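You operate a simulated robot arm through the tools that you are given. There is no shell and no other tool. Be economical: measure what you need, move in short steps, check, and stop when the job is done.

Carry out the task below with a simulated robot arm. There is one attempt and no reset: what you move stays moved.

JOB
Put things in order on the wooden top. At the end: the white soda pot from the wooden top stands where the teal brush stood; the teal brush stands where the purple round nozzle stood; the purple round nozzle stands where the blue pod stood; the blue pod is in the black tray; whatever was shut is shut again. Leave all else as you found it, and nothing knocked over.

It is judged by the outcome, as a careful person would: the job done as asked, and still so three seconds after it is handed in. It fails if anything else is knocked over, pushed out of place, dropped, spilled or broken.

ROBOT AND FRAMES
A 6-joint arm with a two-finger parallel gripper, fixed in place. Base frame: the origin is at the foot of the arm, x ahead of it, y to its left, z up; the work surface is at about z = 0. Readings come in m, rad, newtons and seconds.
With the tool pointing down near the work surface it reaches from about 0.16 to 0.42 m from the base axis. Its first joint turns from -1.152 to 1.152 rad. Payload 1.57 kg.
The tool frame sits at the grasp point between the pads (the TCP): z along the fingers, y along the line on which they close. The tips reach 0.03 m beyond it. The gripper opens to 0.08 m. The fingers are 0.017 m wide and 0.012 m thick; the gripper's body (0.04 by 0.082 m) begins 0.08 m behind the TCP.
Orientation is that of the tool frame in the base frame, as a unit quaternion [x, y, z, w]. With the fingers straight down and closing along the base's y, the tool's x points along the base's -x, its y along +y and its z along -z.

CONTROLS
- The arm moves only by the tool arm_command. Its argument "targets" is a list that holds one entry, the list of rows, each a list of 7 numbers: the shift along the tool's x, y, z in mm, then the turn, a rotation vector about the tool's x, y, z in rad, then the finger opening in mm, from 0 to 80. In form: [[[x, y, z, wx, wy, wz, gripper], ...]]. A call has 1 to 10 rows; each row shifts and turns the commanded pose from where the row before left it, along the tool's axes as they then stand. Rows are played at 5 a second. More than 0.05 m and 0.15 rad between two rows, or a gripper value outside its range, and nothing of the call is played. Where a pose cannot be reached the arm comes as near as it can. A force on the tool above 40 N (or 10 N above the force at the start of the call, whichever is more), or a blocked arm, ends the call early, and 0.2 s more pass. Each finger travels about 0.153 m/s and halts on what it meets, pressing with about 30 N; the grip force reading is that of the motor and also rises with nothing between the fingers. The clock runs only during rows and for 0.2 s after the last one: add rows that do not move to give the fingers time. It gives the time, the measured TCP pose, the force on the tool (base axes), the opening and the grip force at its end, in the units of the frame above (readings bear some noise).
- Cameras (640 x 400 px; columns grow to the right, rows downward): "scene" is fixed at [0.0542, -0.3359, 0.4192]; the picture's right is [0.75, -0.66, 0.00], its down [-0.41, -0.47, -0.78] and it looks along [0.51, 0.59, -0.62] (base axes); focal length 231 px, centre (320, 200). "wrist" rides on the gripper at [0.072, -0.007, -0.122] in the tool frame; the picture's right is [0.09, 1.00, 0.00], its down [-0.84, 0.08, -0.54] and it looks along [-0.54, 0.05, 0.84] (tool axes); focal length 238 px, centre (320, 200). There is no depth. A picture from a camera that has moved, and an enlarged one, comes with that camera's place and axes in the base frame and with its lens.
- get_image(camera): a new picture of that camera. No time passes.
- close_up(camera, box): a new picture of the part [left, top, right, bottom] of that camera's present view, enlarged. No time passes.
- finish_job(): hands the job in; it is judged then, once.

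Work in short steps. Places have to be worked out from the pictures, the camera data and where the tool is seen: move nearer, look again, correct. Check each grasp and each placing, and mend what went wrong. You have 120 turns and 68 pictures in all, those below and enlarged ones among them. Open the gripper and draw the arm clear of the work before you hand the job in, unless the task says otherwise; then end with one line.

The tools are called after "Call:" by a JSON object that holds its "fn" and its "kwargs". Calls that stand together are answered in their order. arm_command: Moves the arm, as the interface text tells. Its arguments: {"type":"object","properties":{"targets":{"type":"array","items":{"type":"array","items":{"type":"array","items":{"type":"number"}}}}},"required":["targets"]} The other tools are called the same way: get_image (camera) takes a picture; close_up (camera, box) takes an enlarged picture of a part of a camera's view; finish_job () hands the job in.

At the start:

```text
time_s: 0.0
tcp_pos: [0.2236, -0.0517, 0.2812]
orientation: [-0.001, 1.0, 0.0, 0.001]
force: [-0.2, -0.4, 0.1]
grip_width: 0.0801
finger_force: 0.0
```

scene: 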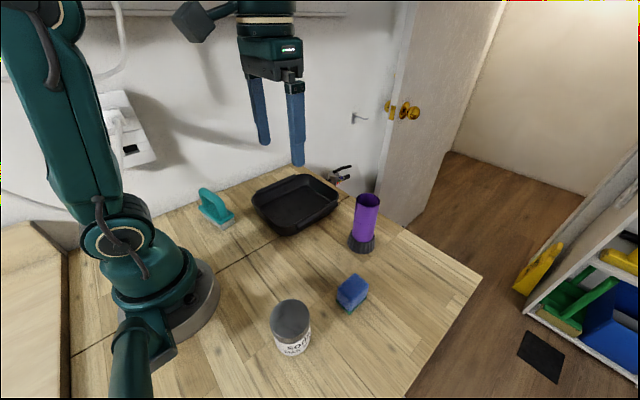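
wrist: 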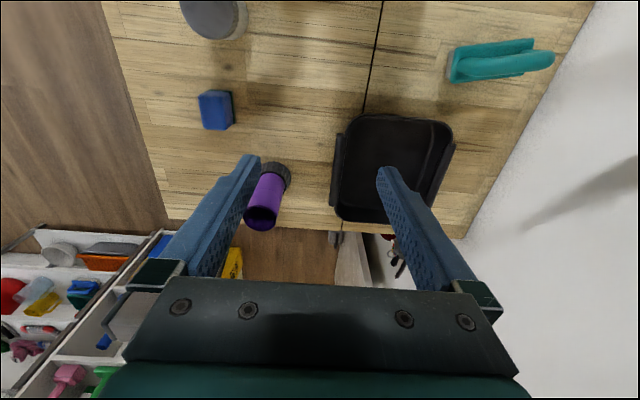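

I'll look closer at the objects first, to estimate sizes and positions.

Call:
{"fn": "close_up", "kwargs": {"camera": "scene", "box": [180, 160, 400, 370]}}

Call:
{"fn": "close_up", "kwargs": {"camera": "wrist", "box": [140, 0, 600, 260]}}

```text
1.90 times, centred on (290, 265) of scene
camera zoom: at [0.0542, -0.3359, 0.4192], right [0.75, -0.66, 0.0], down [-0.41, -0.47, -0.78], along [0.51, 0.59, -0.62], focal length 440 px, centre (377, 76)
```

zoom: 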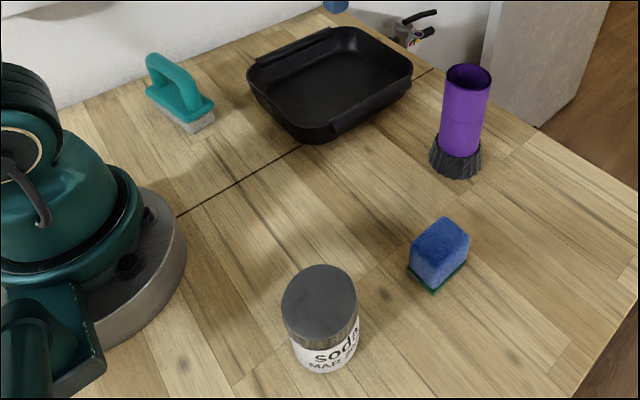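

```text
1.39 times, centred on (370, 130) of wrist
camera zoom: at [0.1518, -0.0591, 0.4045], right [-0.09, 1.0, 0.0], down [0.84, 0.08, 0.54], along [0.54, 0.05, -0.84], focal length 332 px, centre (250, 297)
```

zoom: 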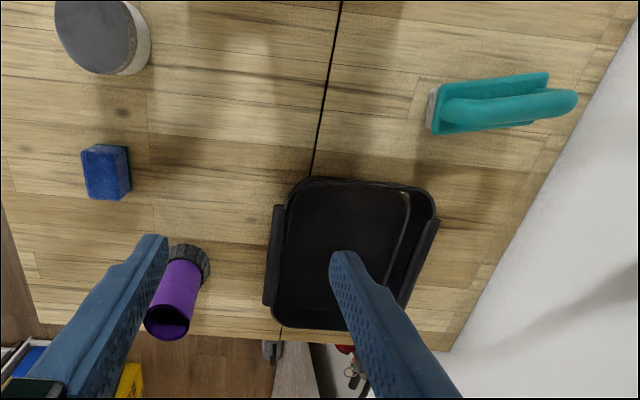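

The pod is at about (0.247,-0.205), the nozzle at (0.354,-0.137), the brush at (0.146,0.18), the pot at (0.119,-0.192) and the tray at (0.32,0.066). I'll move above the pod and look with the wrist camera.

Call:
{"fn": "arm_command", "kwargs": {"targets": [[[-6, -38, 0, 0, 0, 0, 80], [-6, -38, 0, 0, 0, 0, 80], [-6, -38, 0, 0, 0, 0, 80], [-5, -39, 0, 0, 0, 0, 80], [0, 0, 45, 0, 0, 0.08, 80], [0, 0, 45, 0, 0, 0, 80], [0, 0, 30, 0, 0, 0, 80], [0, 0, 0, 0, 0, 0, 80]]]}}

Call:
{"fn": "get_image", "kwargs": {"camera": "wrist"}}

Call:
{"fn": "get_image", "kwargs": {"camera": "scene"}}

```text
time_s: 1.8
tcp_pos: [0.2415, -0.2004, 0.1529]
orientation: [0.038, 0.999, 0.0, 0.001]
force: [0.0, 0.5, 0.1]
grip_width: 0.0799
finger_force: 0.0
out of reach, approached as far as the arm can: row 4
```

```text
63 pictures are left
camera wrist: at [0.17, -0.2023, 0.2758], right [-0.01, 1.0, 0.0], down [0.84, 0.01, 0.54], along [0.54, 0.01, -0.84], focal length 238 px, centre (320, 200)
```

wrist: 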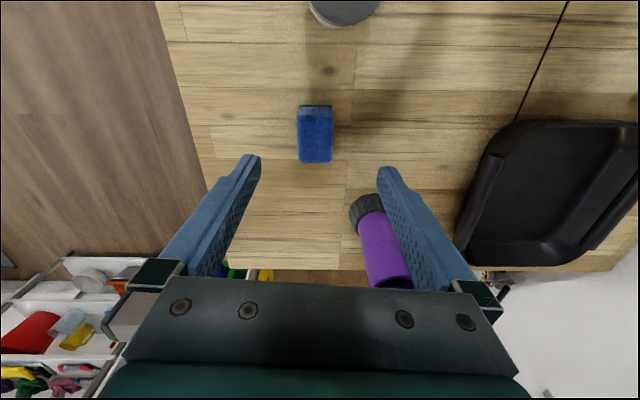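

```text
62 pictures are left
```

scene: 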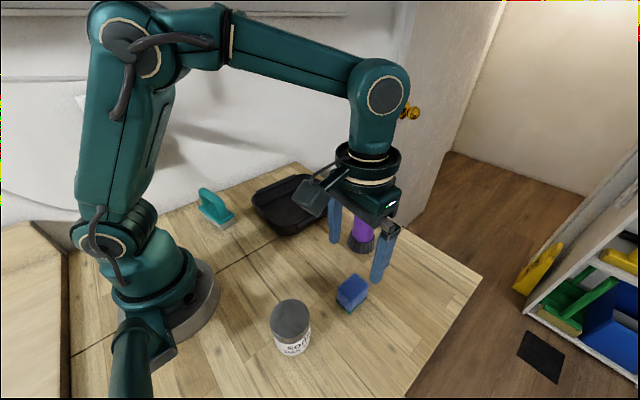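

Wrist view confirms the pod at (0.247,-0.205), aligned with the tool. I'll descend part way and check where the commanded pose lands.

Call:
{"fn": "arm_command", "kwargs": {"targets": [[[0, 0, 40, 0, 0, 0, 80], [0, 0, 20, 0, 0, 0, 80], [0, 0, 0, 0, 0, 0, 80]]]}}

```text
time_s: 2.6
tcp_pos: [0.2413, -0.1979, 0.0942]
orientation: [0.038, 0.999, 0.0, 0.001]
force: [0.4, -0.1, 0.1]
grip_width: 0.0797
finger_force: 0.1
```

I'll correct by +6 mm x and -7 mm y, descend to z≈0.036 and close.

Call:
{"fn": "arm_command", "kwargs": {"targets": [[[-5.5, -7.5, 10, 0, 0, 0, 60], [0, 0, 24, 0, 0, 0, 60], [0, 0, 24, 0, 0, 0, 60], [0, 0, 0, 0, 0, 0, 60], [0, 0, 0, 0, 0, 0, 28], [0, 0, 0, 0, 0, 0, 28], [0, 0, 0, 0, 0, 0, 28]]]}}

Call:
{"fn": "get_image", "kwargs": {"camera": "wrist"}}

```text
time_s: 4.2
tcp_pos: [0.2443, -0.2089, 0.0366]
orientation: [0.038, 0.999, 0.0, 0.001]
force: [-0.1, -0.5, -0.3]
grip_width: 0.0351
finger_force: 29.6
```

```text
61 pictures are left
camera wrist: at [0.1739, -0.2104, 0.1586], right [-0.01, 1.0, 0.0], down [0.84, 0.01, 0.54], along [0.54, 0.01, -0.84], focal length 238 px, centre (320, 200)
```

wrist: 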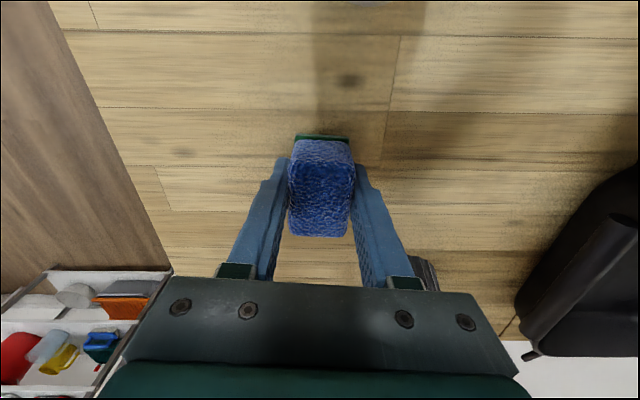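

Pod is gripped (35 mm). I'll lift it and carry it above the tray centre (~0.335,0.085).

Call:
{"fn": "arm_command", "kwargs": {"targets": [[[0, 0, -45, 0, 0, 0, 28], [0, 0, -45, 0, 0, 0, 28], [0, 0, -40, 0, 0, 0, 28], [-9, 42, 0, 0, 0, 0, 28], [-9, 42, 0, 0, 0, 0, 28], [-9, 42, 0, 0, 0, 0, 28], [-9, 42, 0, 0, 0, 0, 28], [-10, 42, 0, 0, 0, 0, 28], [-10, 42, 0, 0, 0, 0, 28], [-10, 42, 0, 0, 0, 0, 28]]]}}

Call:
{"fn": "get_image", "kwargs": {"camera": "scene"}}

Call:
{"fn": "get_image", "kwargs": {"camera": "wrist"}}

```text
time_s: 6.4
tcp_pos: [0.3366, 0.0795, 0.1649]
orientation: [0.039, 0.999, -0.001, 0.0]
force: [0.3, -0.3, -0.4]
grip_width: 0.0346
finger_force: 29.4
```

```text
60 pictures are left
```

scene: 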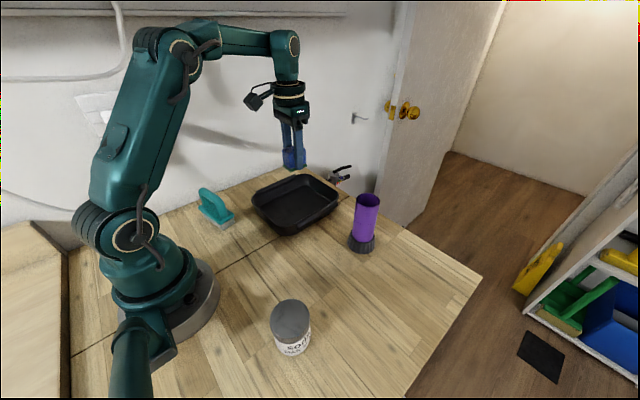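

```text
59 pictures are left
camera wrist: at [0.2631, 0.0784, 0.2864], right [-0.01, 1.0, 0.0], down [0.84, 0.01, 0.54], along [0.54, 0.01, -0.84], focal length 238 px, centre (320, 200)
```

wrist: 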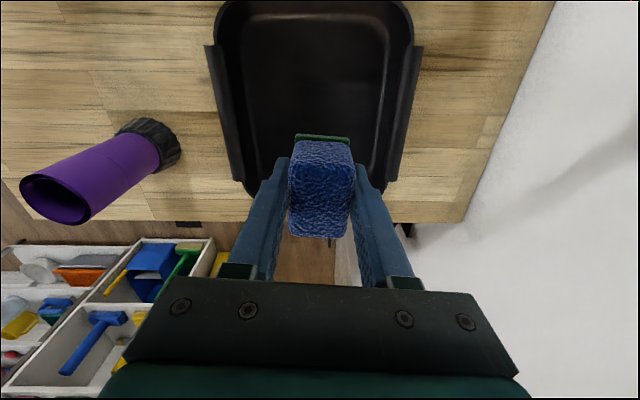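

The pod hangs above the tray floor, whose centre I put at about (0.325,0.076). I'll lower it in, shifting 10 mm back.

Call:
{"fn": "arm_command", "kwargs": {"targets": [[[10, -3, 0, 0, 0, 0, 28], [0, 0, 45, 0, 0, 0, 28], [0, 0, 45, 0, 0, 0, 28], [0, 0, 24, 0, 0, 0, 28], [0, 0, 6, 0, 0, 0, 28], [0, 0, 4, 0, 0, 0, 28], [0, 0, 0, 0, 0, 0, 28]]]}}

Call:
{"fn": "get_image", "kwargs": {"camera": "wrist"}}

Call:
{"fn": "close_up", "kwargs": {"camera": "scene", "box": [220, 100, 400, 260]}}

```text
time_s: 8.0
tcp_pos: [0.3257, 0.0798, 0.0413]
orientation: [0.039, 0.999, 0.0, 0.001]
force: [-0.5, 0.1, 0.5]
grip_width: 0.0351
finger_force: 29.5
```

```text
58 pictures are left
camera wrist: at [0.2537, 0.0773, 0.1646], right [-0.01, 1.0, 0.0], down [0.84, 0.01, 0.54], along [0.54, 0.01, -0.84], focal length 238 px, centre (320, 200)
```

wrist: 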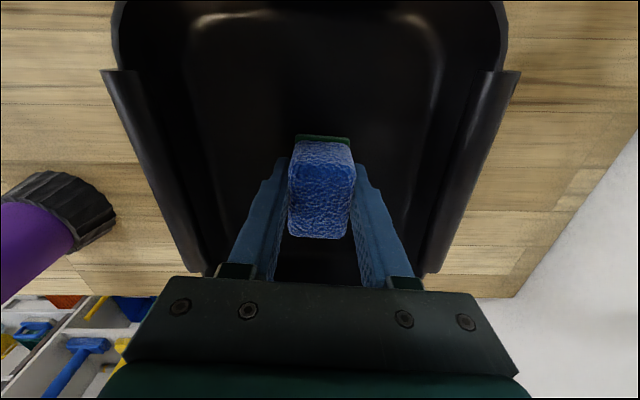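

```text
2.50 times, centred on (310, 180) of scene
camera zoom: at [0.0542, -0.3359, 0.4192], right [0.75, -0.66, 0.0], down [-0.41, -0.47, -0.78], along [0.51, 0.59, -0.62], focal length 577 px, centre (345, 250)
```

zoom: 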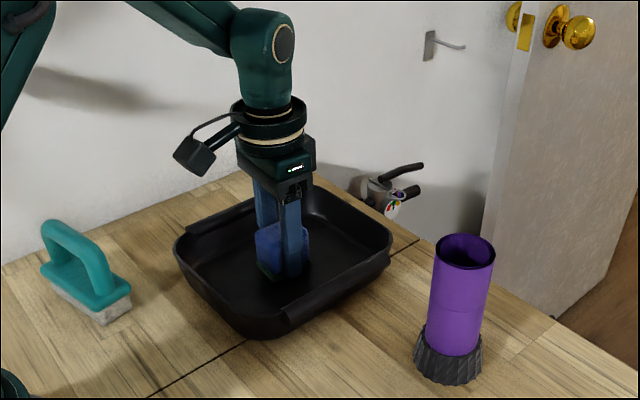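

Pod is inside the tray, a few mm off the floor. I'll go 2 mm lower, release and rise.

Call:
{"fn": "arm_command", "kwargs": {"targets": [[[0, 0, 2, 0, 0, 0, 28], [0, 0, 0, 0, 0, 0, 28], [0, 0, 0, 0, 0, 0, 60], [0, 0, 0, 0, 0, 0, 60], [0, 0, -40, 0, 0, 0, 60], [0, 0, -45, 0, 0, 0, 60], [0, 0, -45, 0, 0, 0, 70], [0, 0, 0, 0, 0, 0, 70]]]}}

Call:
{"fn": "get_image", "kwargs": {"camera": "wrist"}}

```text
time_s: 9.8
tcp_pos: [0.3249, 0.0782, 0.1671]
orientation: [0.039, 0.999, 0.0, 0.0]
force: [0.2, -0.2, 0.1]
grip_width: 0.0701
finger_force: 0.0
```

```text
56 pictures are left
camera wrist: at [0.2532, 0.0758, 0.2894], right [-0.01, 1.0, 0.0], down [0.84, 0.01, 0.54], along [0.54, 0.01, -0.84], focal length 238 px, centre (320, 200)
```

wrist: 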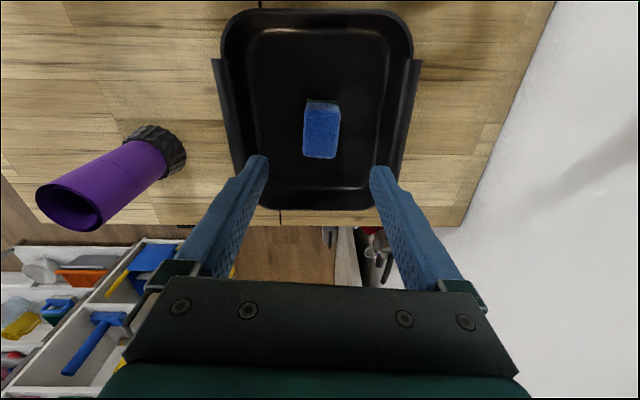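

Pod stands in the tray. Next I go in front of the nozzle (x≈0.28, y≈-0.137) and measure it.

Call:
{"fn": "arm_command", "kwargs": {"targets": [[[28, 0, 0, 0, 0, -0.08, 80], [17, -40, 0, 0, 0, 0, 80], [0, -44, 0, 0, 0, 0, 80], [0, -44, 0, 0, 0, 0, 80], [0, -44, 0, 0, 0, 0, 80], [0, -43, 0, 0, 0, 0, 80], [0, 0, 0, 0, 0, 0, 80]]]}}

Call:
{"fn": "get_image", "kwargs": {"camera": "wrist"}}

Call:
{"fn": "close_up", "kwargs": {"camera": "scene", "box": [240, 150, 440, 300]}}

```text
time_s: 11.4
tcp_pos: [0.2808, -0.136, 0.1689]
orientation: [-0.002, 1.0, 0.0, 0.001]
force: [-0.5, 0.5, 0.2]
grip_width: 0.0799
finger_force: 0.1
```

```text
55 pictures are left
camera wrist: at [0.2082, -0.1441, 0.2911], right [-0.1, 1.0, 0.0], down [0.84, 0.08, 0.54], along [0.54, 0.05, -0.84], focal length 238 px, centre (320, 200)
```

wrist: 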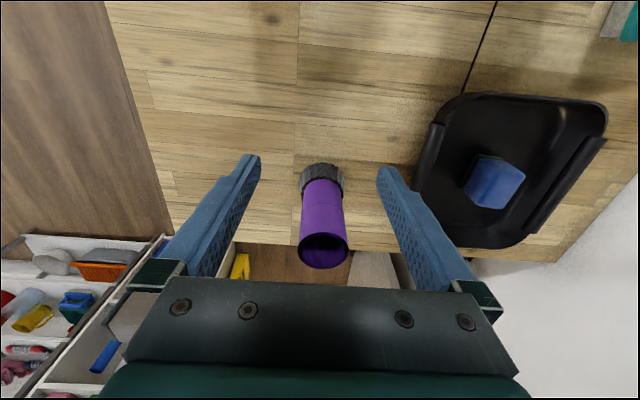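

```text
2.67 times, centred on (340, 225) of scene
camera zoom: at [0.0542, -0.3359, 0.4192], right [0.75, -0.66, 0.0], down [-0.41, -0.47, -0.78], along [0.51, 0.59, -0.62], focal length 616 px, centre (267, 133)
```

zoom: 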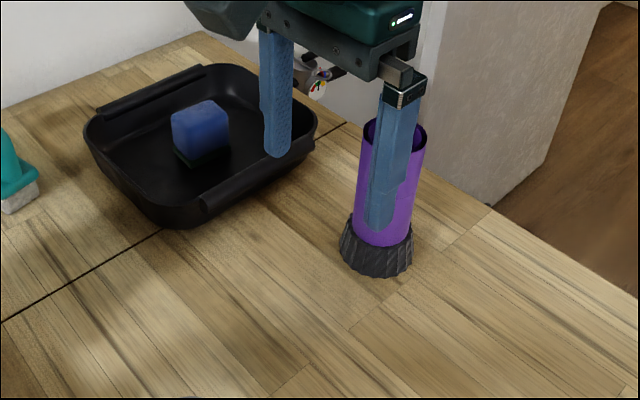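

Nozzle centre is about (0.36,-0.128), tube ~45 mm wide and 0.13 m tall. I'll lower in front of it and slide in with open fingers straddling it.

Call:
{"fn": "arm_command", "kwargs": {"targets": [[[0, 8, 40, 0, 0, 0, 80], [0, 0, 40, 0, 0, 0, 80], [-25, 0, 0, 0, 0, 0, 80], [-20, 0, 0, 0, 0, 0, 80], [-20, 0, 0, 0, 0, 0, 80], [0, 0, 0, 0, 0, 0, 80]]]}}

Call:
{"fn": "get_image", "kwargs": {"camera": "wrist"}}

Call:
{"fn": "close_up", "kwargs": {"camera": "scene", "box": [240, 150, 440, 300]}}

```text
time_s: 12.8
tcp_pos: [0.3483, -0.1268, 0.0886]
orientation: [-0.001, 1.0, -0.001, 0.0]
force: [0.5, 0.9, 0.0]
grip_width: 0.0798
finger_force: 0.0
```

```text
53 pictures are left
camera wrist: at [0.2756, -0.1353, 0.2119], right [-0.09, 1.0, 0.0], down [0.84, 0.08, 0.54], along [0.54, 0.05, -0.84], focal length 238 px, centre (320, 200)
```

wrist: 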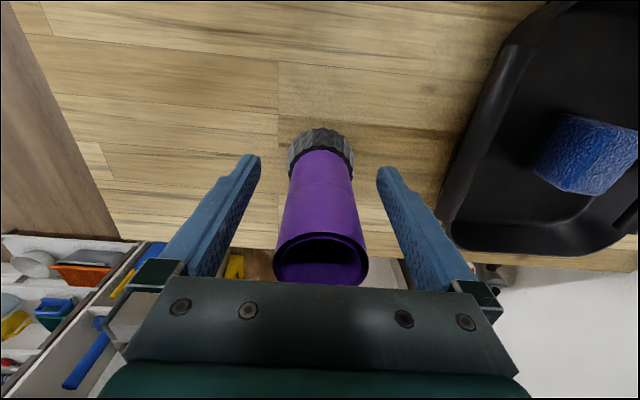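

```text
2.67 times, centred on (340, 225) of scene
camera zoom: at [0.0542, -0.3359, 0.4192], right [0.75, -0.66, 0.0], down [-0.41, -0.47, -0.78], along [0.51, 0.59, -0.62], focal length 616 px, centre (267, 133)
```

zoom: 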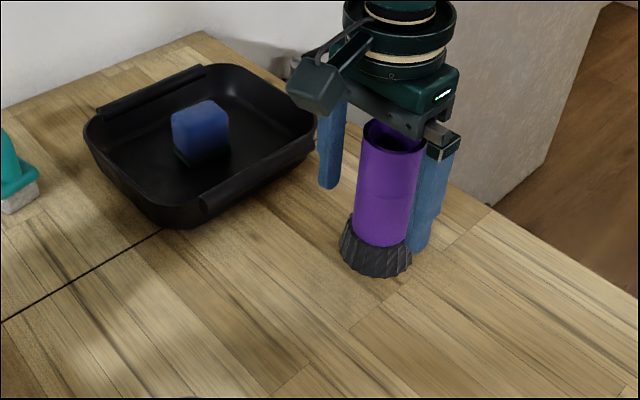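

Straddling well; the tube centre reads x≈0.361, y≈-0.127. I'll move 13 mm forward and close.

Call:
{"fn": "arm_command", "kwargs": {"targets": [[[-13, 0, 0, 0, 0, 0, 80], [0, 0, 0, 0, 0, 0, 80], [0, 0, 0, 0, 0, 0, 60], [0, 0, 0, 0, 0, 0, 36], [0, 0, 0, 0, 0, 0, 36], [0, 0, 0, 0, 0, 0, 36]]]}}

Call:
{"fn": "get_image", "kwargs": {"camera": "wrist"}}

```text
time_s: 14.2
tcp_pos: [0.361, -0.1273, 0.0894]
orientation: [0.0, 1.0, 0.0, 0.001]
force: [0.6, 2.3, 2.0]
grip_width: 0.0516
finger_force: 29.7
```

```text
51 pictures are left
camera wrist: at [0.2893, -0.1347, 0.2121], right [-0.09, 1.0, 0.0], down [0.84, 0.08, 0.54], along [0.54, 0.05, -0.84], focal length 238 px, centre (320, 200)
```

wrist: 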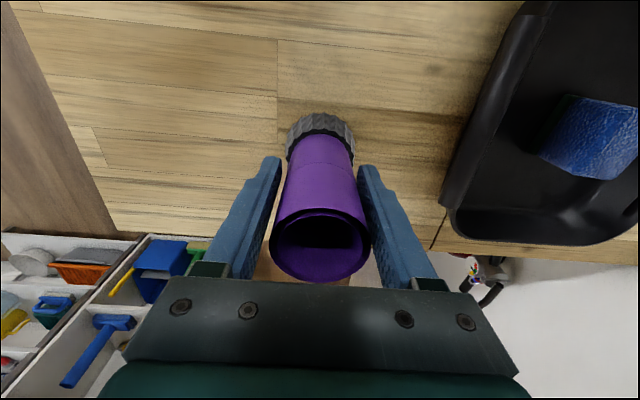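

Gripped at 52 mm. I'll lift 30 mm and carry it to the pod's former place (0.247,-0.205).

Call:
{"fn": "arm_command", "kwargs": {"targets": [[[0, 0, -15, 0, 0, 0, 36], [0, 0, -15, 0, 0, 0, 36], [28, -20, 0, 0, 0, 0, 36], [28, -20, 0, 0, 0, 0, 36], [29, -20, 0, 0, 0, 0, 36], [29, -18, 0, 0, 0, 0, 36], [0, 0, 0, 0, 0, 0, 36]]]}}

Call:
{"fn": "get_image", "kwargs": {"camera": "wrist"}}

Call:
{"fn": "get_image", "kwargs": {"camera": "scene"}}

```text
time_s: 15.8
tcp_pos: [0.2468, -0.2073, 0.1175]
orientation: [-0.002, 1.0, 0.0, 0.001]
force: [-0.5, 0.6, -0.9]
grip_width: 0.0507
finger_force: 29.7
```

```text
50 pictures are left
camera wrist: at [0.1753, -0.2143, 0.241], right [-0.09, 1.0, 0.0], down [0.84, 0.08, 0.54], along [0.54, 0.05, -0.84], focal length 238 px, centre (320, 200)
```

wrist: 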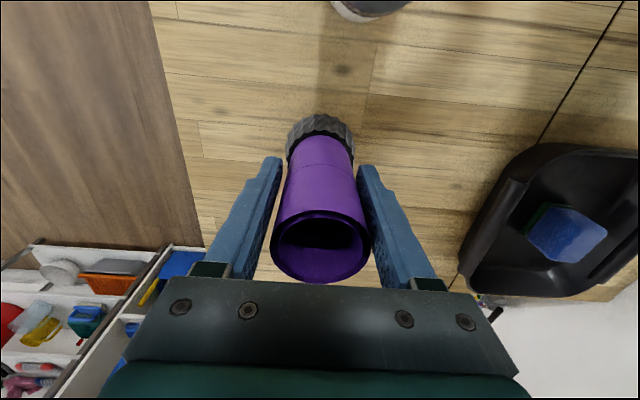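

```text
49 pictures are left
```

scene: 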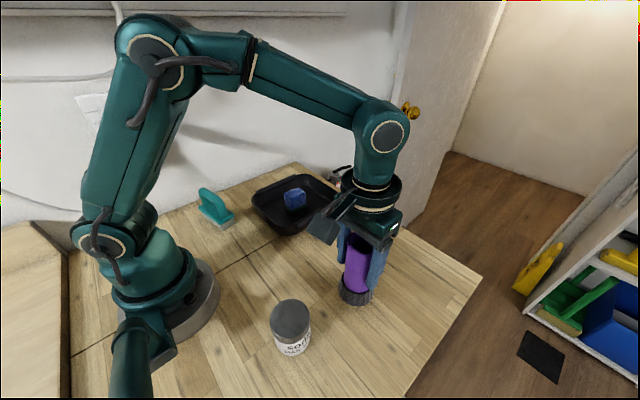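

Nozzle hangs upright above its new place. I'll lower it to the original grasp height and release.

Call:
{"fn": "arm_command", "kwargs": {"targets": [[[0, 1, 14, 0, 0, 0, 36], [0, 0, 10, 0, 0, 0, 36], [0, 0, 4, 0, 0, 0, 36], [0, 0, 1.5, 0, 0, 0, 36], [0, 0, 0, 0, 0, 0, 36]]]}}

Call:
{"fn": "close_up", "kwargs": {"camera": "scene", "box": [260, 180, 460, 330]}}

```text
time_s: 17.0
tcp_pos: [0.2471, -0.205, 0.0891]
orientation: [-0.001, 1.0, 0.0, 0.001]
force: [0.4, 0.9, -2.2]
grip_width: 0.0507
finger_force: 30.5
```

```text
2.67 times, centred on (360, 255) of scene
camera zoom: at [0.0542, -0.3359, 0.4192], right [0.75, -0.66, 0.0], down [-0.41, -0.47, -0.78], along [0.51, 0.59, -0.62], focal length 616 px, centre (213, 53)
```

zoom: 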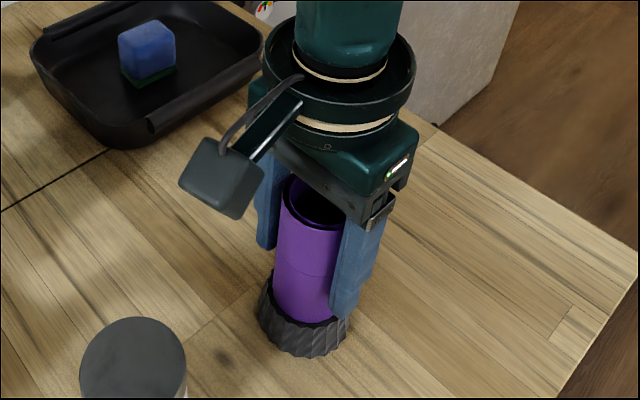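

It's standing on the top. I'll release, rise straight up and look.

Call:
{"fn": "arm_command", "kwargs": {"targets": [[[0, 0, 0, 0, 0, 0, 58], [0, 0, 0, 0, 0, 0, 80], [0, 0, 0, 0, 0, 0, 80], [0, 0, -35, 0, 0, 0, 80], [0, 0, -40, 0, 0, 0, 80], [0, 0, -30, 0, 0, 0, 80], [0, 0, 0, 0, 0, 0, 80]]]}}

Call:
{"fn": "get_image", "kwargs": {"camera": "wrist"}}

Call:
{"fn": "get_image", "kwargs": {"camera": "scene"}}

```text
time_s: 18.6
tcp_pos: [0.2458, -0.2065, 0.1967]
orientation: [0.0, 1.0, 0.001, 0.0]
force: [0.1, 0.2, 0.3]
grip_width: 0.0801
finger_force: 0.2
```

```text
47 pictures are left
camera wrist: at [0.1735, -0.2143, 0.3191], right [-0.09, 1.0, 0.0], down [0.84, 0.08, 0.54], along [0.54, 0.05, -0.84], focal length 238 px, centre (320, 200)
```

wrist: 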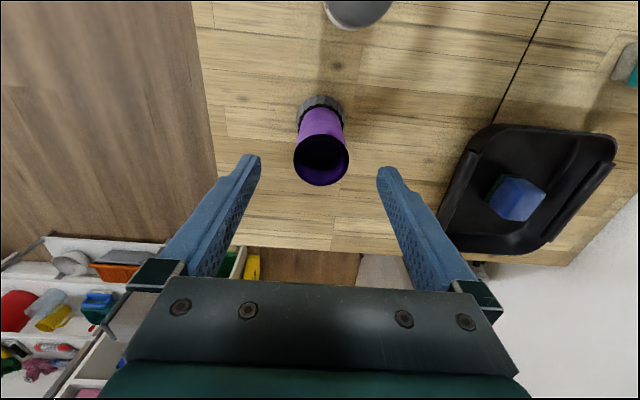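

```text
46 pictures are left
```

scene: 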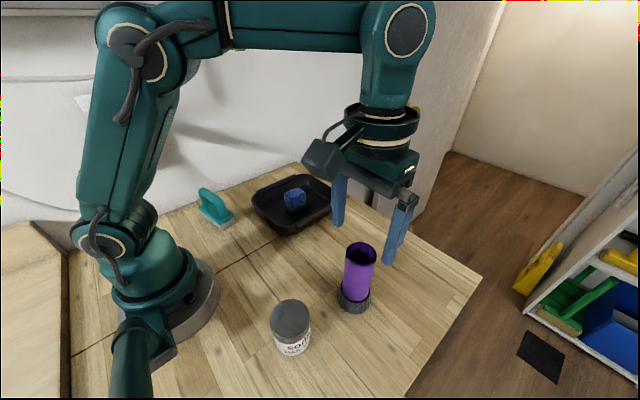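

Nozzle is in place. I'll move toward the brush (to about (0.155,0.13,0.2)), then turn the tool to close across its handle.

Call:
{"fn": "arm_command", "kwargs": {"targets": [[[0, 45, 0, 0, 0, 0, 80], [0, 45, 0, 0, 0, 0, 80], [0, 45, 0, 0, 0, 0, 80], [5, 45, 0, 0, 0, 0, 80], [15, 42, 0, 0, 0, 0, 80], [20, 40, 0, 0, 0, 0, 80], [25, 40, 0, 0, 0, 0, 80], [25, 35, 0, 0, 0, 0, 80], [0, 0, 0, 0, 0, 0, 80]]]}}

Call:
{"fn": "arm_command", "kwargs": {"targets": [[[0, 0, 0, 0, 0, -0.145, 80], [0, 0, 0, 0, 0, -0.145, 80], [0, 0, 0, 0, 0, -0.145, 80], [0, 0, 0, 0, 0, -0.145, 80], [0, 0, 0, 0, 0, -0.145, 80], [0, 0, 0, 0, 0, -0.145, 80], [0, 0, 0, 0, 0, -0.145, 80], [0, 0, 0, 0, 0, -0.145, 80], [0, 0, 0, 0, 0, -0.145, 80], [0, 0, 0, 0, 0, -0.145, 80]]]}}

Call:
{"fn": "get_image", "kwargs": {"camera": "scene"}}

Call:
{"fn": "get_image", "kwargs": {"camera": "wrist"}}

```text
time_s: 20.6
tcp_pos: [0.1539, 0.1365, 0.1971]
orientation: [-0.001, 1.0, 0.0, 0.0]
force: [-0.2, 0.2, 0.2]
grip_width: 0.0799
finger_force: 0.2
```

```text
time_s: 22.8
tcp_pos: [0.1536, 0.1326, 0.1959]
orientation: [-0.666, 0.746, 0.0, 0.001]
force: [0.3, 0.5, -0.6]
grip_width: 0.08
finger_force: 0.0
```

```text
45 pictures are left
```

scene: 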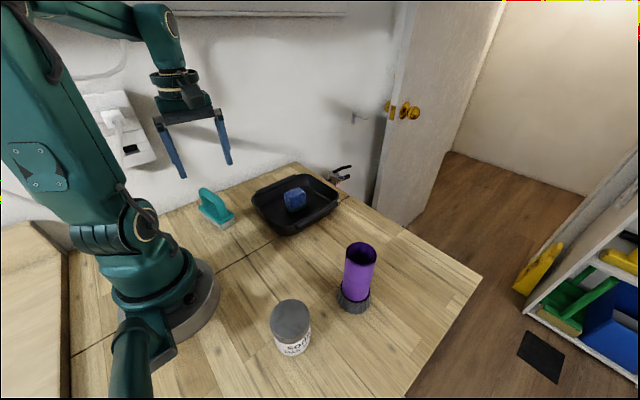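

```text
44 pictures are left
camera wrist: at [0.1523, 0.0594, 0.3185], right [-1.0, 0.02, 0.0], down [0.02, 0.84, 0.54], along [0.01, 0.54, -0.84], focal length 238 px, centre (320, 200)
```

wrist: 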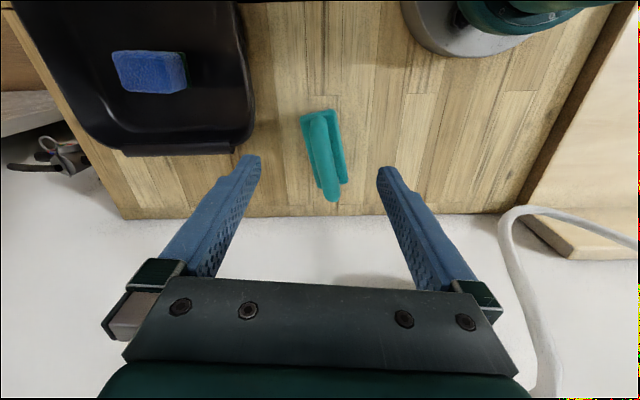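

Brush centre ≈ (0.148,0.174), long axis ~9° from y. I'll finish the turn and look closer at the handle.

Call:
{"fn": "arm_command", "kwargs": {"targets": [[[0, 0, 0, 0, 0, -0.132, 80], [0, 0, 0, 0, 0, -0.132, 80], [0, 0, 40, 0, 0, 0, 80], [0, 0, 0, 0, 0, 0, 80]]]}}

Call:
{"fn": "get_image", "kwargs": {"camera": "wrist"}}

Call:
{"fn": "close_up", "kwargs": {"camera": "scene", "box": [180, 170, 260, 240]}}

```text
time_s: 23.8
tcp_pos: [0.1521, 0.1312, 0.1559]
orientation: [0.757, -0.653, 0.001, 0.0]
force: [-0.7, -0.3, 0.2]
grip_width: 0.0799
finger_force: 0.0
```

```text
43 pictures are left
camera wrist: at [0.1694, 0.0594, 0.2792], right [-0.97, -0.24, 0.0], down [-0.2, 0.82, 0.54], along [-0.13, 0.53, -0.84], focal length 238 px, centre (320, 200)
```

wrist: 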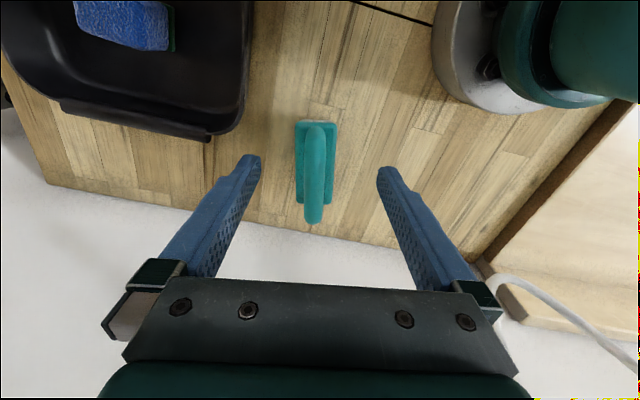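

```text
5.71 times, centred on (220, 205) of scene
camera zoom: at [0.0542, -0.3359, 0.4192], right [0.75, -0.66, 0.0], down [-0.41, -0.47, -0.78], along [0.51, 0.59, -0.62], focal length 1320 px, centre (891, 171)
```

zoom: 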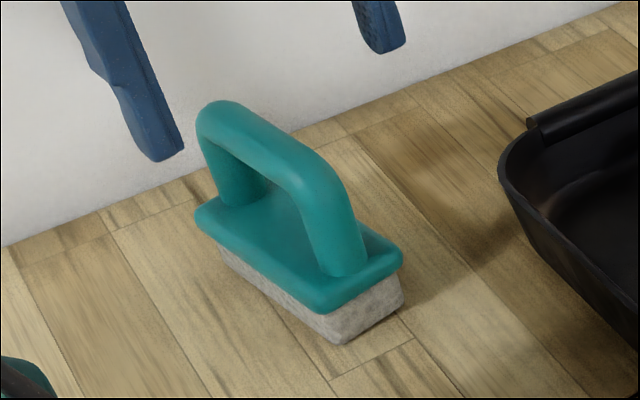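

A bow-handled brush, board ~42 mm wide. I'll centre over it and go down halfway, gripping the board sides later.

Call:
{"fn": "arm_command", "kwargs": {"targets": [[[-45, 0, 0, 0, 0, 0, 80], [0, 0, 30, 0, 0, 0, 80], [0, 0, 25, 0, 0, 0, 80], [0, 0, 0, 0, 0, 0, 80]]]}}

Call:
{"fn": "get_image", "kwargs": {"camera": "wrist"}}

Call:
{"fn": "close_up", "kwargs": {"camera": "scene", "box": [140, 90, 300, 240]}}

```text
time_s: 24.8
tcp_pos: [0.1458, 0.177, 0.0989]
orientation: [0.757, -0.653, 0.001, 0.0]
force: [-0.4, 0.9, 0.2]
grip_width: 0.0799
finger_force: 0.0
```

```text
41 pictures are left
camera wrist: at [0.163, 0.1052, 0.2228], right [-0.97, -0.24, 0.0], down [-0.2, 0.82, 0.54], along [-0.13, 0.53, -0.84], focal length 238 px, centre (320, 200)
```

wrist: 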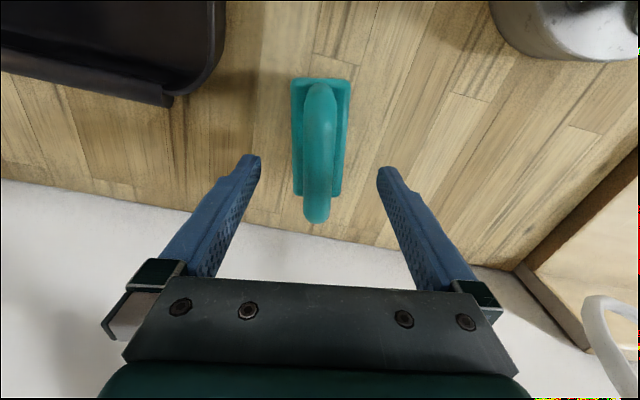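

```text
2.67 times, centred on (220, 165) of scene
camera zoom: at [0.0542, -0.3359, 0.4192], right [0.75, -0.66, 0.0], down [-0.41, -0.47, -0.78], along [0.51, 0.59, -0.62], focal length 616 px, centre (587, 293)
```

zoom: 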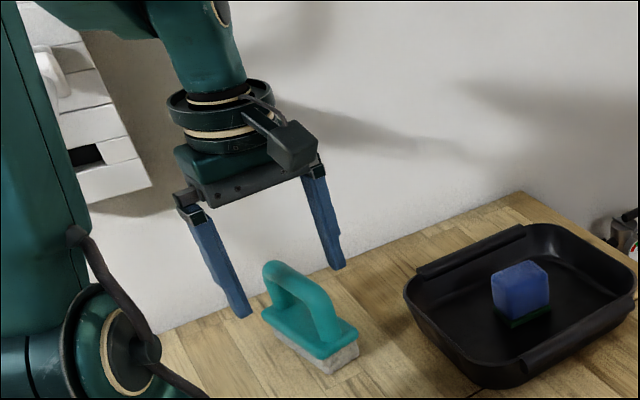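

Well centred. I'll descend to z≈0.036 and close on the board.

Call:
{"fn": "arm_command", "kwargs": {"targets": [[[2, 0, 25, 0, 0, 0, 80], [0, 0, 25, 0, 0, 0, 80], [0, 0, 13, 0, 0, 0, 80], [0, 0, 0, 0, 0, 0, 60], [0, 0, 0, 0, 0, 0, 34], [0, 0, 0, 0, 0, 0, 34], [0, 0, 0, 0, 0, 0, 34]]]}}

Call:
{"fn": "get_image", "kwargs": {"camera": "wrist"}}

Call:
{"fn": "close_up", "kwargs": {"camera": "scene", "box": [140, 120, 300, 240]}}

```text
time_s: 26.4
tcp_pos: [0.1466, 0.1757, 0.0381]
orientation: [0.757, -0.653, 0.0, 0.0]
force: [0.0, 0.0, -0.1]
grip_width: 0.0445
finger_force: 29.6
```

```text
39 pictures are left
camera wrist: at [0.1636, 0.1037, 0.1609], right [-0.97, -0.24, 0.0], down [-0.2, 0.82, 0.54], along [-0.13, 0.53, -0.84], focal length 238 px, centre (320, 200)
```

wrist: 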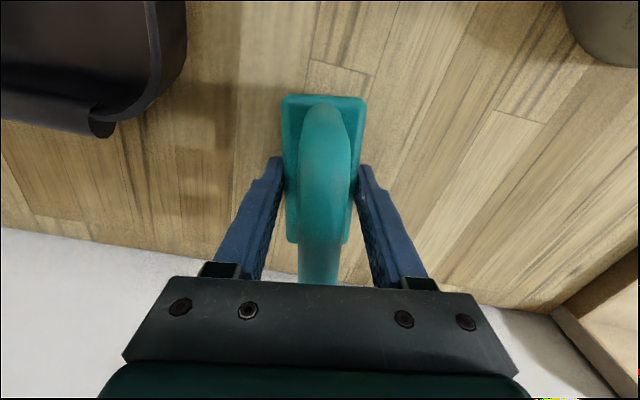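

```text
3.33 times, centred on (220, 180) of scene
camera zoom: at [0.0542, -0.3359, 0.4192], right [0.75, -0.66, 0.0], down [-0.41, -0.47, -0.78], along [0.51, 0.59, -0.62], focal length 770 px, centre (653, 267)
```

zoom: 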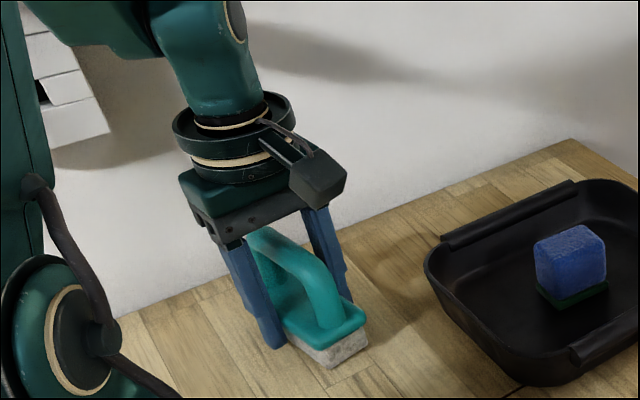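

Gripped (44.5 mm), centre ≈ (0.147,0.176). I'll lift it 120 mm.

Call:
{"fn": "arm_command", "kwargs": {"targets": [[[0, 0, -20, 0, 0, 0, 34], [0, 0, -40, 0, 0, 0, 34], [0, 0, -40, 0, 0, 0, 34], [0, 0, -25, 0, 0, 0, 34], [0, 0, 0, 0, 0, 0, 34]]]}}

Call:
{"fn": "arm_command", "kwargs": {"targets": [[[41.4, -21, 0, 0, 0, 0, 34], [41.4, -21, 0, 0, 0, 0, 34], [41.4, -21, 0, 0, 0, 0, 34], [41.4, -21, 0, 0, 0, 0, 34], [41.4, -21, 0, 0, 0, 0, 34], [41.4, -21, 0, 0, 0, 0, 34], [41.4, -21, 0, 0, 0, 0, 34], [0, 0, 0, 0, 0, 0, 34]]]}}

Call:
{"fn": "get_image", "kwargs": {"camera": "scene"}}

Call:
{"fn": "get_image", "kwargs": {"camera": "wrist"}}

```text
time_s: 27.6
tcp_pos: [0.1496, 0.1749, 0.1618]
orientation: [0.757, -0.653, 0.0, 0.0]
force: [-0.3, 0.4, -1.5]
grip_width: 0.0443
finger_force: 29.8
```

```text
time_s: 29.4
tcp_pos: [0.3395, -0.0942, 0.1625]
orientation: [0.757, -0.654, 0.0, 0.0]
force: [-0.1, -0.2, -0.6]
grip_width: 0.0444
finger_force: 30.3
```

```text
37 pictures are left
```

scene: 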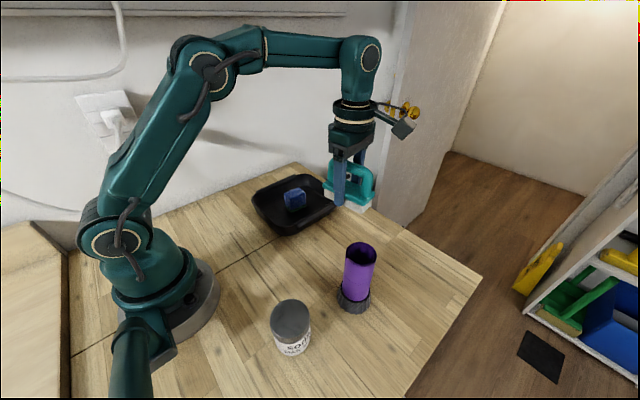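

```text
36 pictures are left
camera wrist: at [0.3559, -0.1653, 0.2853], right [-0.97, -0.24, 0.0], down [-0.2, 0.82, 0.54], along [-0.13, 0.53, -0.84], focal length 238 px, centre (320, 200)
```

wrist: 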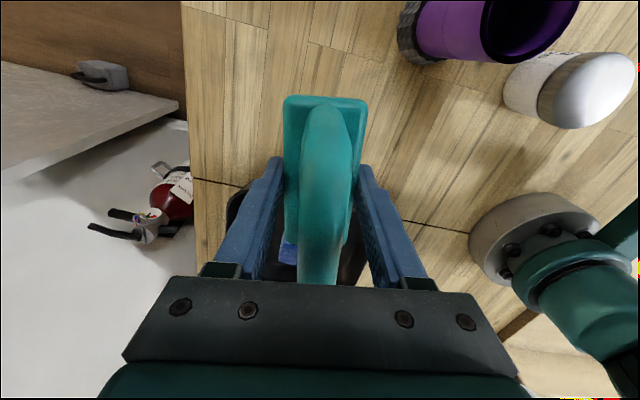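

Brush is held level. I'll move the remaining distance to the nozzle's former place (0.361,-0.127) and lower most of the way.

Call:
{"fn": "arm_command", "kwargs": {"targets": [[[35.5, -16.5, 0, 0, 0, 0, 34], [0, 0, 0, 0, 0, 0, 34], [0, 0, 40, 0, 0, 0, 34], [0, 0, 35, 0, 0, 0, 34], [0, 0, 25, 0, 0, 0, 34], [0, 0, 0, 0, 0, 0, 34]]]}}

Call:
{"fn": "get_image", "kwargs": {"camera": "scene"}}

```text
time_s: 30.8
tcp_pos: [0.3587, -0.1242, 0.063]
orientation: [0.756, -0.654, 0.001, -0.001]
force: [0.5, 0.2, -0.1]
grip_width: 0.0439
finger_force: 30.2
```

```text
35 pictures are left
```

scene: 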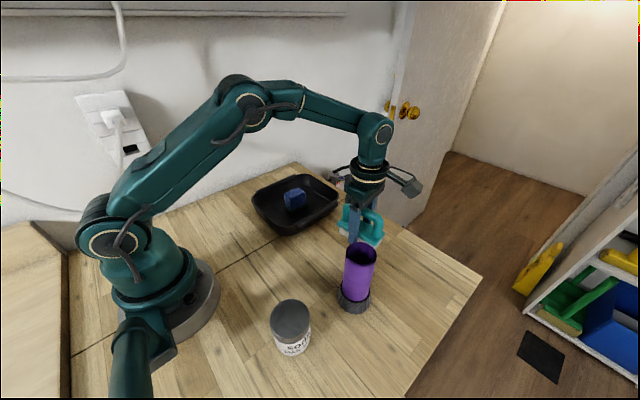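

I'll trim by 3 mm and set it down.

Call:
{"fn": "arm_command", "kwargs": {"targets": [[[3.3, -1.6, 10, 0, 0, 0, 34], [0, 0, 10, 0, 0, 0, 34], [0, 0, 4, 0, 0, 0, 34], [0, 0, 1.5, 0, 0, 0, 34], [0, 0, 0, 0, 0, 0, 34]]]}}

Call:
{"fn": "close_up", "kwargs": {"camera": "scene", "box": [280, 150, 440, 270]}}

```text
time_s: 32.0
tcp_pos: [0.3591, -0.1269, 0.0382]
orientation: [0.757, -0.654, 0.001, 0.0]
force: [-0.9, -1.3, 1.6]
grip_width: 0.0441
finger_force: 29.6
```

```text
3.33 times, centred on (360, 210) of scene
camera zoom: at [0.0542, -0.3359, 0.4192], right [0.75, -0.66, 0.0], down [-0.41, -0.47, -0.78], along [0.51, 0.59, -0.62], focal length 770 px, centre (187, 167)
```

zoom: 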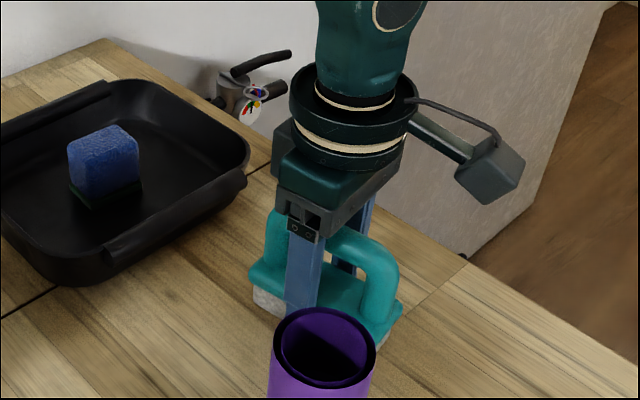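

It's down on the top. I'll release and rise straight up.

Call:
{"fn": "arm_command", "kwargs": {"targets": [[[0, 0, 0, 0, 0, 0, 54], [0, 0, 0, 0, 0, 0, 64], [0, 0, 0, 0, 0, 0, 64], [0, 0, -25, 0, 0, 0, 64], [0, 0, -40, 0, 0, 0, 64], [0, 0, -45, 0, 0, 0, 64], [0, 0, -40, 0, 0, 0, 64], [0, 0, 0, 0, 0, 0, 64]]]}}

Call:
{"fn": "get_image", "kwargs": {"camera": "scene"}}

Call:
{"fn": "get_image", "kwargs": {"camera": "wrist"}}

```text
time_s: 33.8
tcp_pos: [0.3562, -0.1248, 0.1856]
orientation: [0.757, -0.654, 0.0, -0.001]
force: [-0.2, -0.2, 0.0]
grip_width: 0.0639
finger_force: 0.0
```

```text
33 pictures are left
```

scene: 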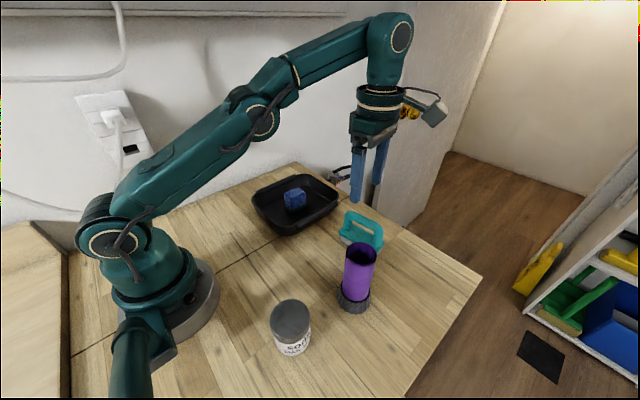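

```text
32 pictures are left
camera wrist: at [0.3731, -0.1958, 0.3082], right [-0.97, -0.24, 0.0], down [-0.2, 0.82, 0.54], along [-0.13, 0.53, -0.84], focal length 238 px, centre (320, 200)
```

wrist: 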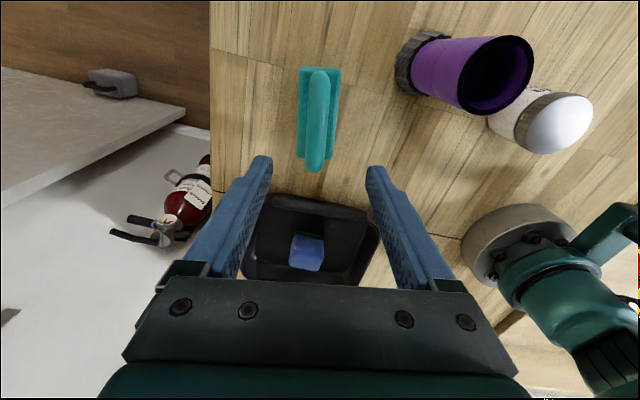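

Brush stands in its place. I'll turn the tool back to yaw 0 and move over toward the pot.

Call:
{"fn": "arm_command", "kwargs": {"targets": [[[0, 0, -3, 0, 0, 0.143, 80], [0, 0, 0, 0, 0, 0.143, 80], [0, 0, 0, 0, 0, 0.143, 80], [0, 0, 0, 0, 0, 0.143, 80], [0, 0, 0, 0, 0, 0.143, 80], [0, 0, 0, 0, 0, 0.143, 80], [0, 0, 0, 0, 0, 0.143, 80], [0, 0, 0, 0, 0, 0.143, 80], [0, 0, 0, 0, 0, 0.143, 80], [0, 0, 0, 0, 0, 0.143, 80]]]}}

Call:
{"fn": "arm_command", "kwargs": {"targets": [[[0, 0, 0, 0, 0, 0.143, 80], [0, 0, 0, 0, 0, 0.144, 80], [41, -8, -2, 0, 0, 0, 80], [41, -8, -2, 0, 0, 0, 80], [41, -8, -2, 0, 0, 0, 80], [41, -8, 0, 0, 0, 0, 80], [41, -8, 0, 0, 0, 0, 80], [0, 0, 0, 0, 0, 0, 80]]]}}

Call:
{"fn": "get_image", "kwargs": {"camera": "wrist"}}

Call:
{"fn": "close_up", "kwargs": {"camera": "scene", "box": [220, 240, 400, 380]}}

```text
time_s: 36.0
tcp_pos: [0.3553, -0.125, 0.1871]
orientation: [-0.142, 0.99, 0.0, 0.0]
force: [0.6, 0.3, 0.2]
grip_width: 0.0801
finger_force: 0.1
out of reach, approached as far as the arm can: row 1
```

```text
time_s: 37.8
tcp_pos: [0.1514, -0.1635, 0.1937]
orientation: [-0.001, 1.0, -0.001, 0.0]
force: [0.7, 0.3, -0.5]
grip_width: 0.0799
finger_force: 0.0
```

```text
31 pictures are left
camera wrist: at [0.0798, -0.1713, 0.3175], right [-0.09, 1.0, 0.0], down [0.84, 0.08, 0.54], along [0.54, 0.05, -0.84], focal length 238 px, centre (320, 200)
```

wrist: 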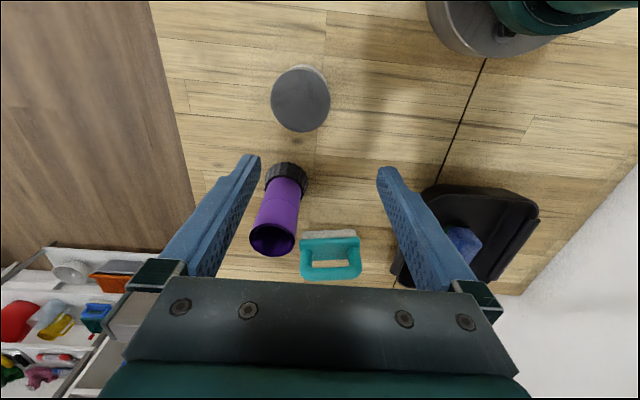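

```text
2.86 times, centred on (310, 310) of scene
camera zoom: at [0.0542, -0.3359, 0.4192], right [0.75, -0.66, 0.0], down [-0.41, -0.47, -0.78], along [0.51, 0.59, -0.62], focal length 660 px, centre (349, -114)
```

zoom: 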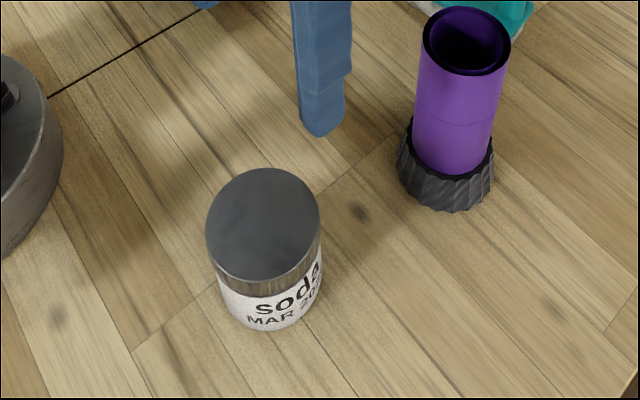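

Lid centre is about (0.125,-0.187), diameter 59 mm, height ~0.068 m. I'll centre above it, lower part way and check.

Call:
{"fn": "arm_command", "kwargs": {"targets": [[[26, -23.5, 0, 0, 0, 0, 80], [0, 0, 40, 0, 0, 0, 80], [0, 0, 35, 0, 0, 0, 80], [0, 0, 0, 0, 0, 0, 80]]]}}

Call:
{"fn": "get_image", "kwargs": {"camera": "wrist"}}

Call:
{"fn": "close_up", "kwargs": {"camera": "scene", "box": [200, 220, 400, 390]}}

```text
time_s: 38.8
tcp_pos: [0.1239, -0.1892, 0.1195]
orientation: [0.0, 1.0, 0.0, 0.001]
force: [0.0, 0.3, -0.1]
grip_width: 0.0801
finger_force: 0.1
```

```text
29 pictures are left
camera wrist: at [0.0513, -0.1965, 0.2427], right [-0.09, 1.0, 0.0], down [0.84, 0.08, 0.54], along [0.54, 0.05, -0.84], focal length 238 px, centre (320, 200)
```

wrist: 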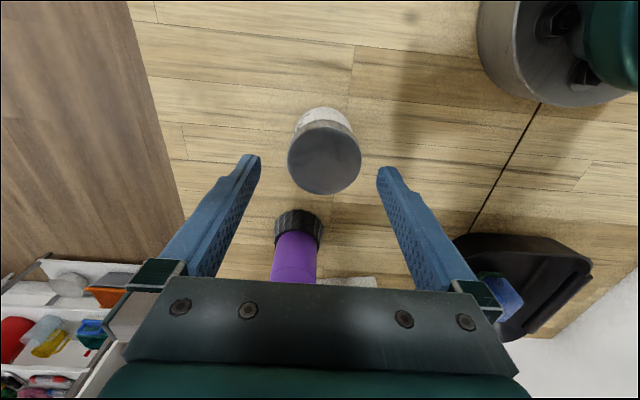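

```text
2.35 times, centred on (300, 305) of scene
camera zoom: at [0.0542, -0.3359, 0.4192], right [0.75, -0.66, 0.0], down [-0.41, -0.47, -0.78], along [0.51, 0.59, -0.62], focal length 543 px, centre (367, -47)
```

zoom: 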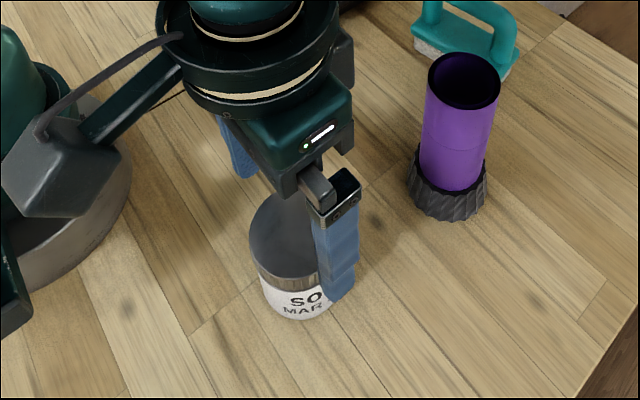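

Lid centre reads (0.125,-0.186); trimming 3 mm and going to z≈0.08 with a check of the camera housing's clearance from the arm.

Call:
{"fn": "arm_command", "kwargs": {"targets": [[[-1, 3, 20, 0, 0, 0, 80], [0, 0, 15, 0, 0, 0, 80], [0, 0, 0, 0, 0, 0, 80]]]}}

Call:
{"fn": "get_image", "kwargs": {"camera": "scene"}}

```text
time_s: 39.6
tcp_pos: [0.1236, -0.186, 0.0843]
orientation: [0.0, 1.0, 0.0, 0.0]
force: [-0.4, 0.9, -0.4]
grip_width: 0.08
finger_force: 0.0
```

```text
27 pictures are left
```

scene: 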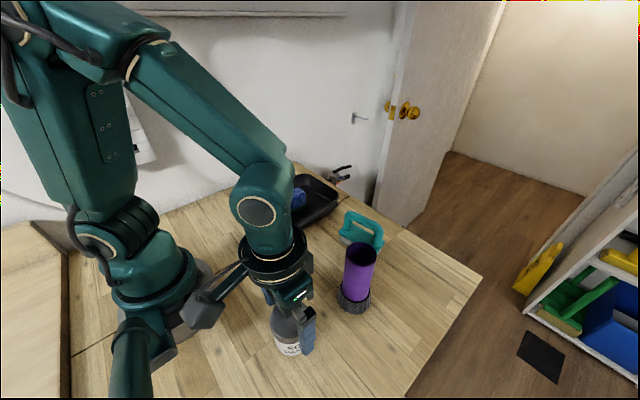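

Clear. Descending to z≈0.042 and closing on the pot.

Call:
{"fn": "arm_command", "kwargs": {"targets": [[[-1, 0, 15, 0, 0, 0, 80], [0, 0, 15, 0, 0, 0, 80], [0, 0, 12, 0, 0, 0, 80], [0, 0, 0, 0, 0, 0, 70], [0, 0, 0, 0, 0, 0, 50], [0, 0, 0, 0, 0, 0, 50], [0, 0, 0, 0, 0, 0, 50]]]}}

Call:
{"fn": "get_image", "kwargs": {"camera": "wrist"}}

```text
time_s: 41.2
tcp_pos: [0.1259, -0.1853, 0.0414]
orientation: [0.0, 1.0, 0.0, 0.0]
force: [0.2, 0.0, 1.0]
grip_width: 0.0574
finger_force: 30.1
```

```text
26 pictures are left
camera wrist: at [0.0542, -0.193, 0.1656], right [-0.09, 1.0, 0.0], down [0.84, 0.08, 0.54], along [0.54, 0.05, -0.84], focal length 238 px, centre (320, 200)
```

wrist: 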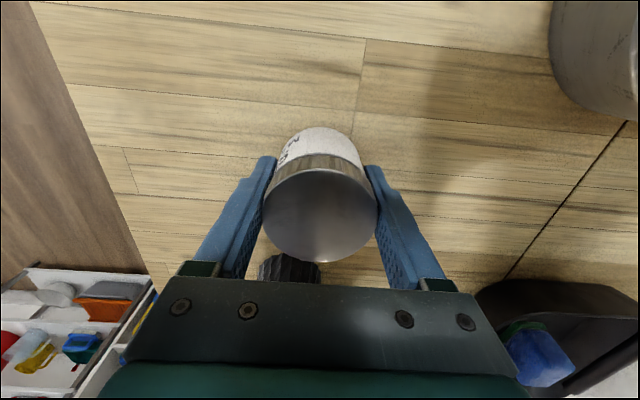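

Pot gripped (57 mm). I'll lift it straight up and check.

Call:
{"fn": "arm_command", "kwargs": {"targets": [[[0, 0, -10, 0, 0, 0, 50], [0, 0, -30, 0, 0, 0, 50], [0, 0, -40, 0, 0, 0, 50], [0, 0, -45, 0, 0, 0, 50], [0, 0, 0, 0, 0, 0, 50]]]}}

Call:
{"fn": "get_image", "kwargs": {"camera": "scene"}}

```text
time_s: 42.4
tcp_pos: [0.1242, -0.1877, 0.1684]
orientation: [0.001, 1.0, 0.0, 0.0]
force: [0.6, -0.1, -2.1]
grip_width: 0.0576
finger_force: 30.8
```

```text
25 pictures are left
```

scene: 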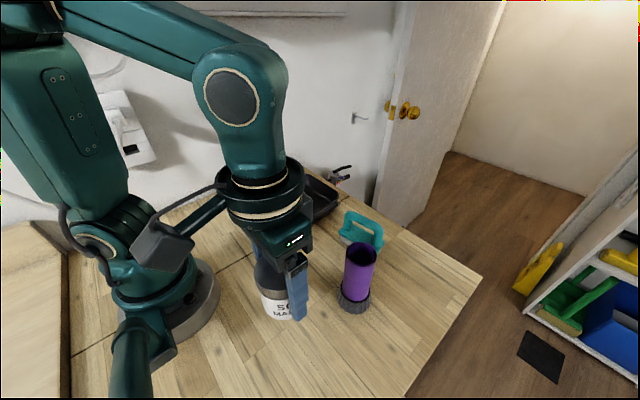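

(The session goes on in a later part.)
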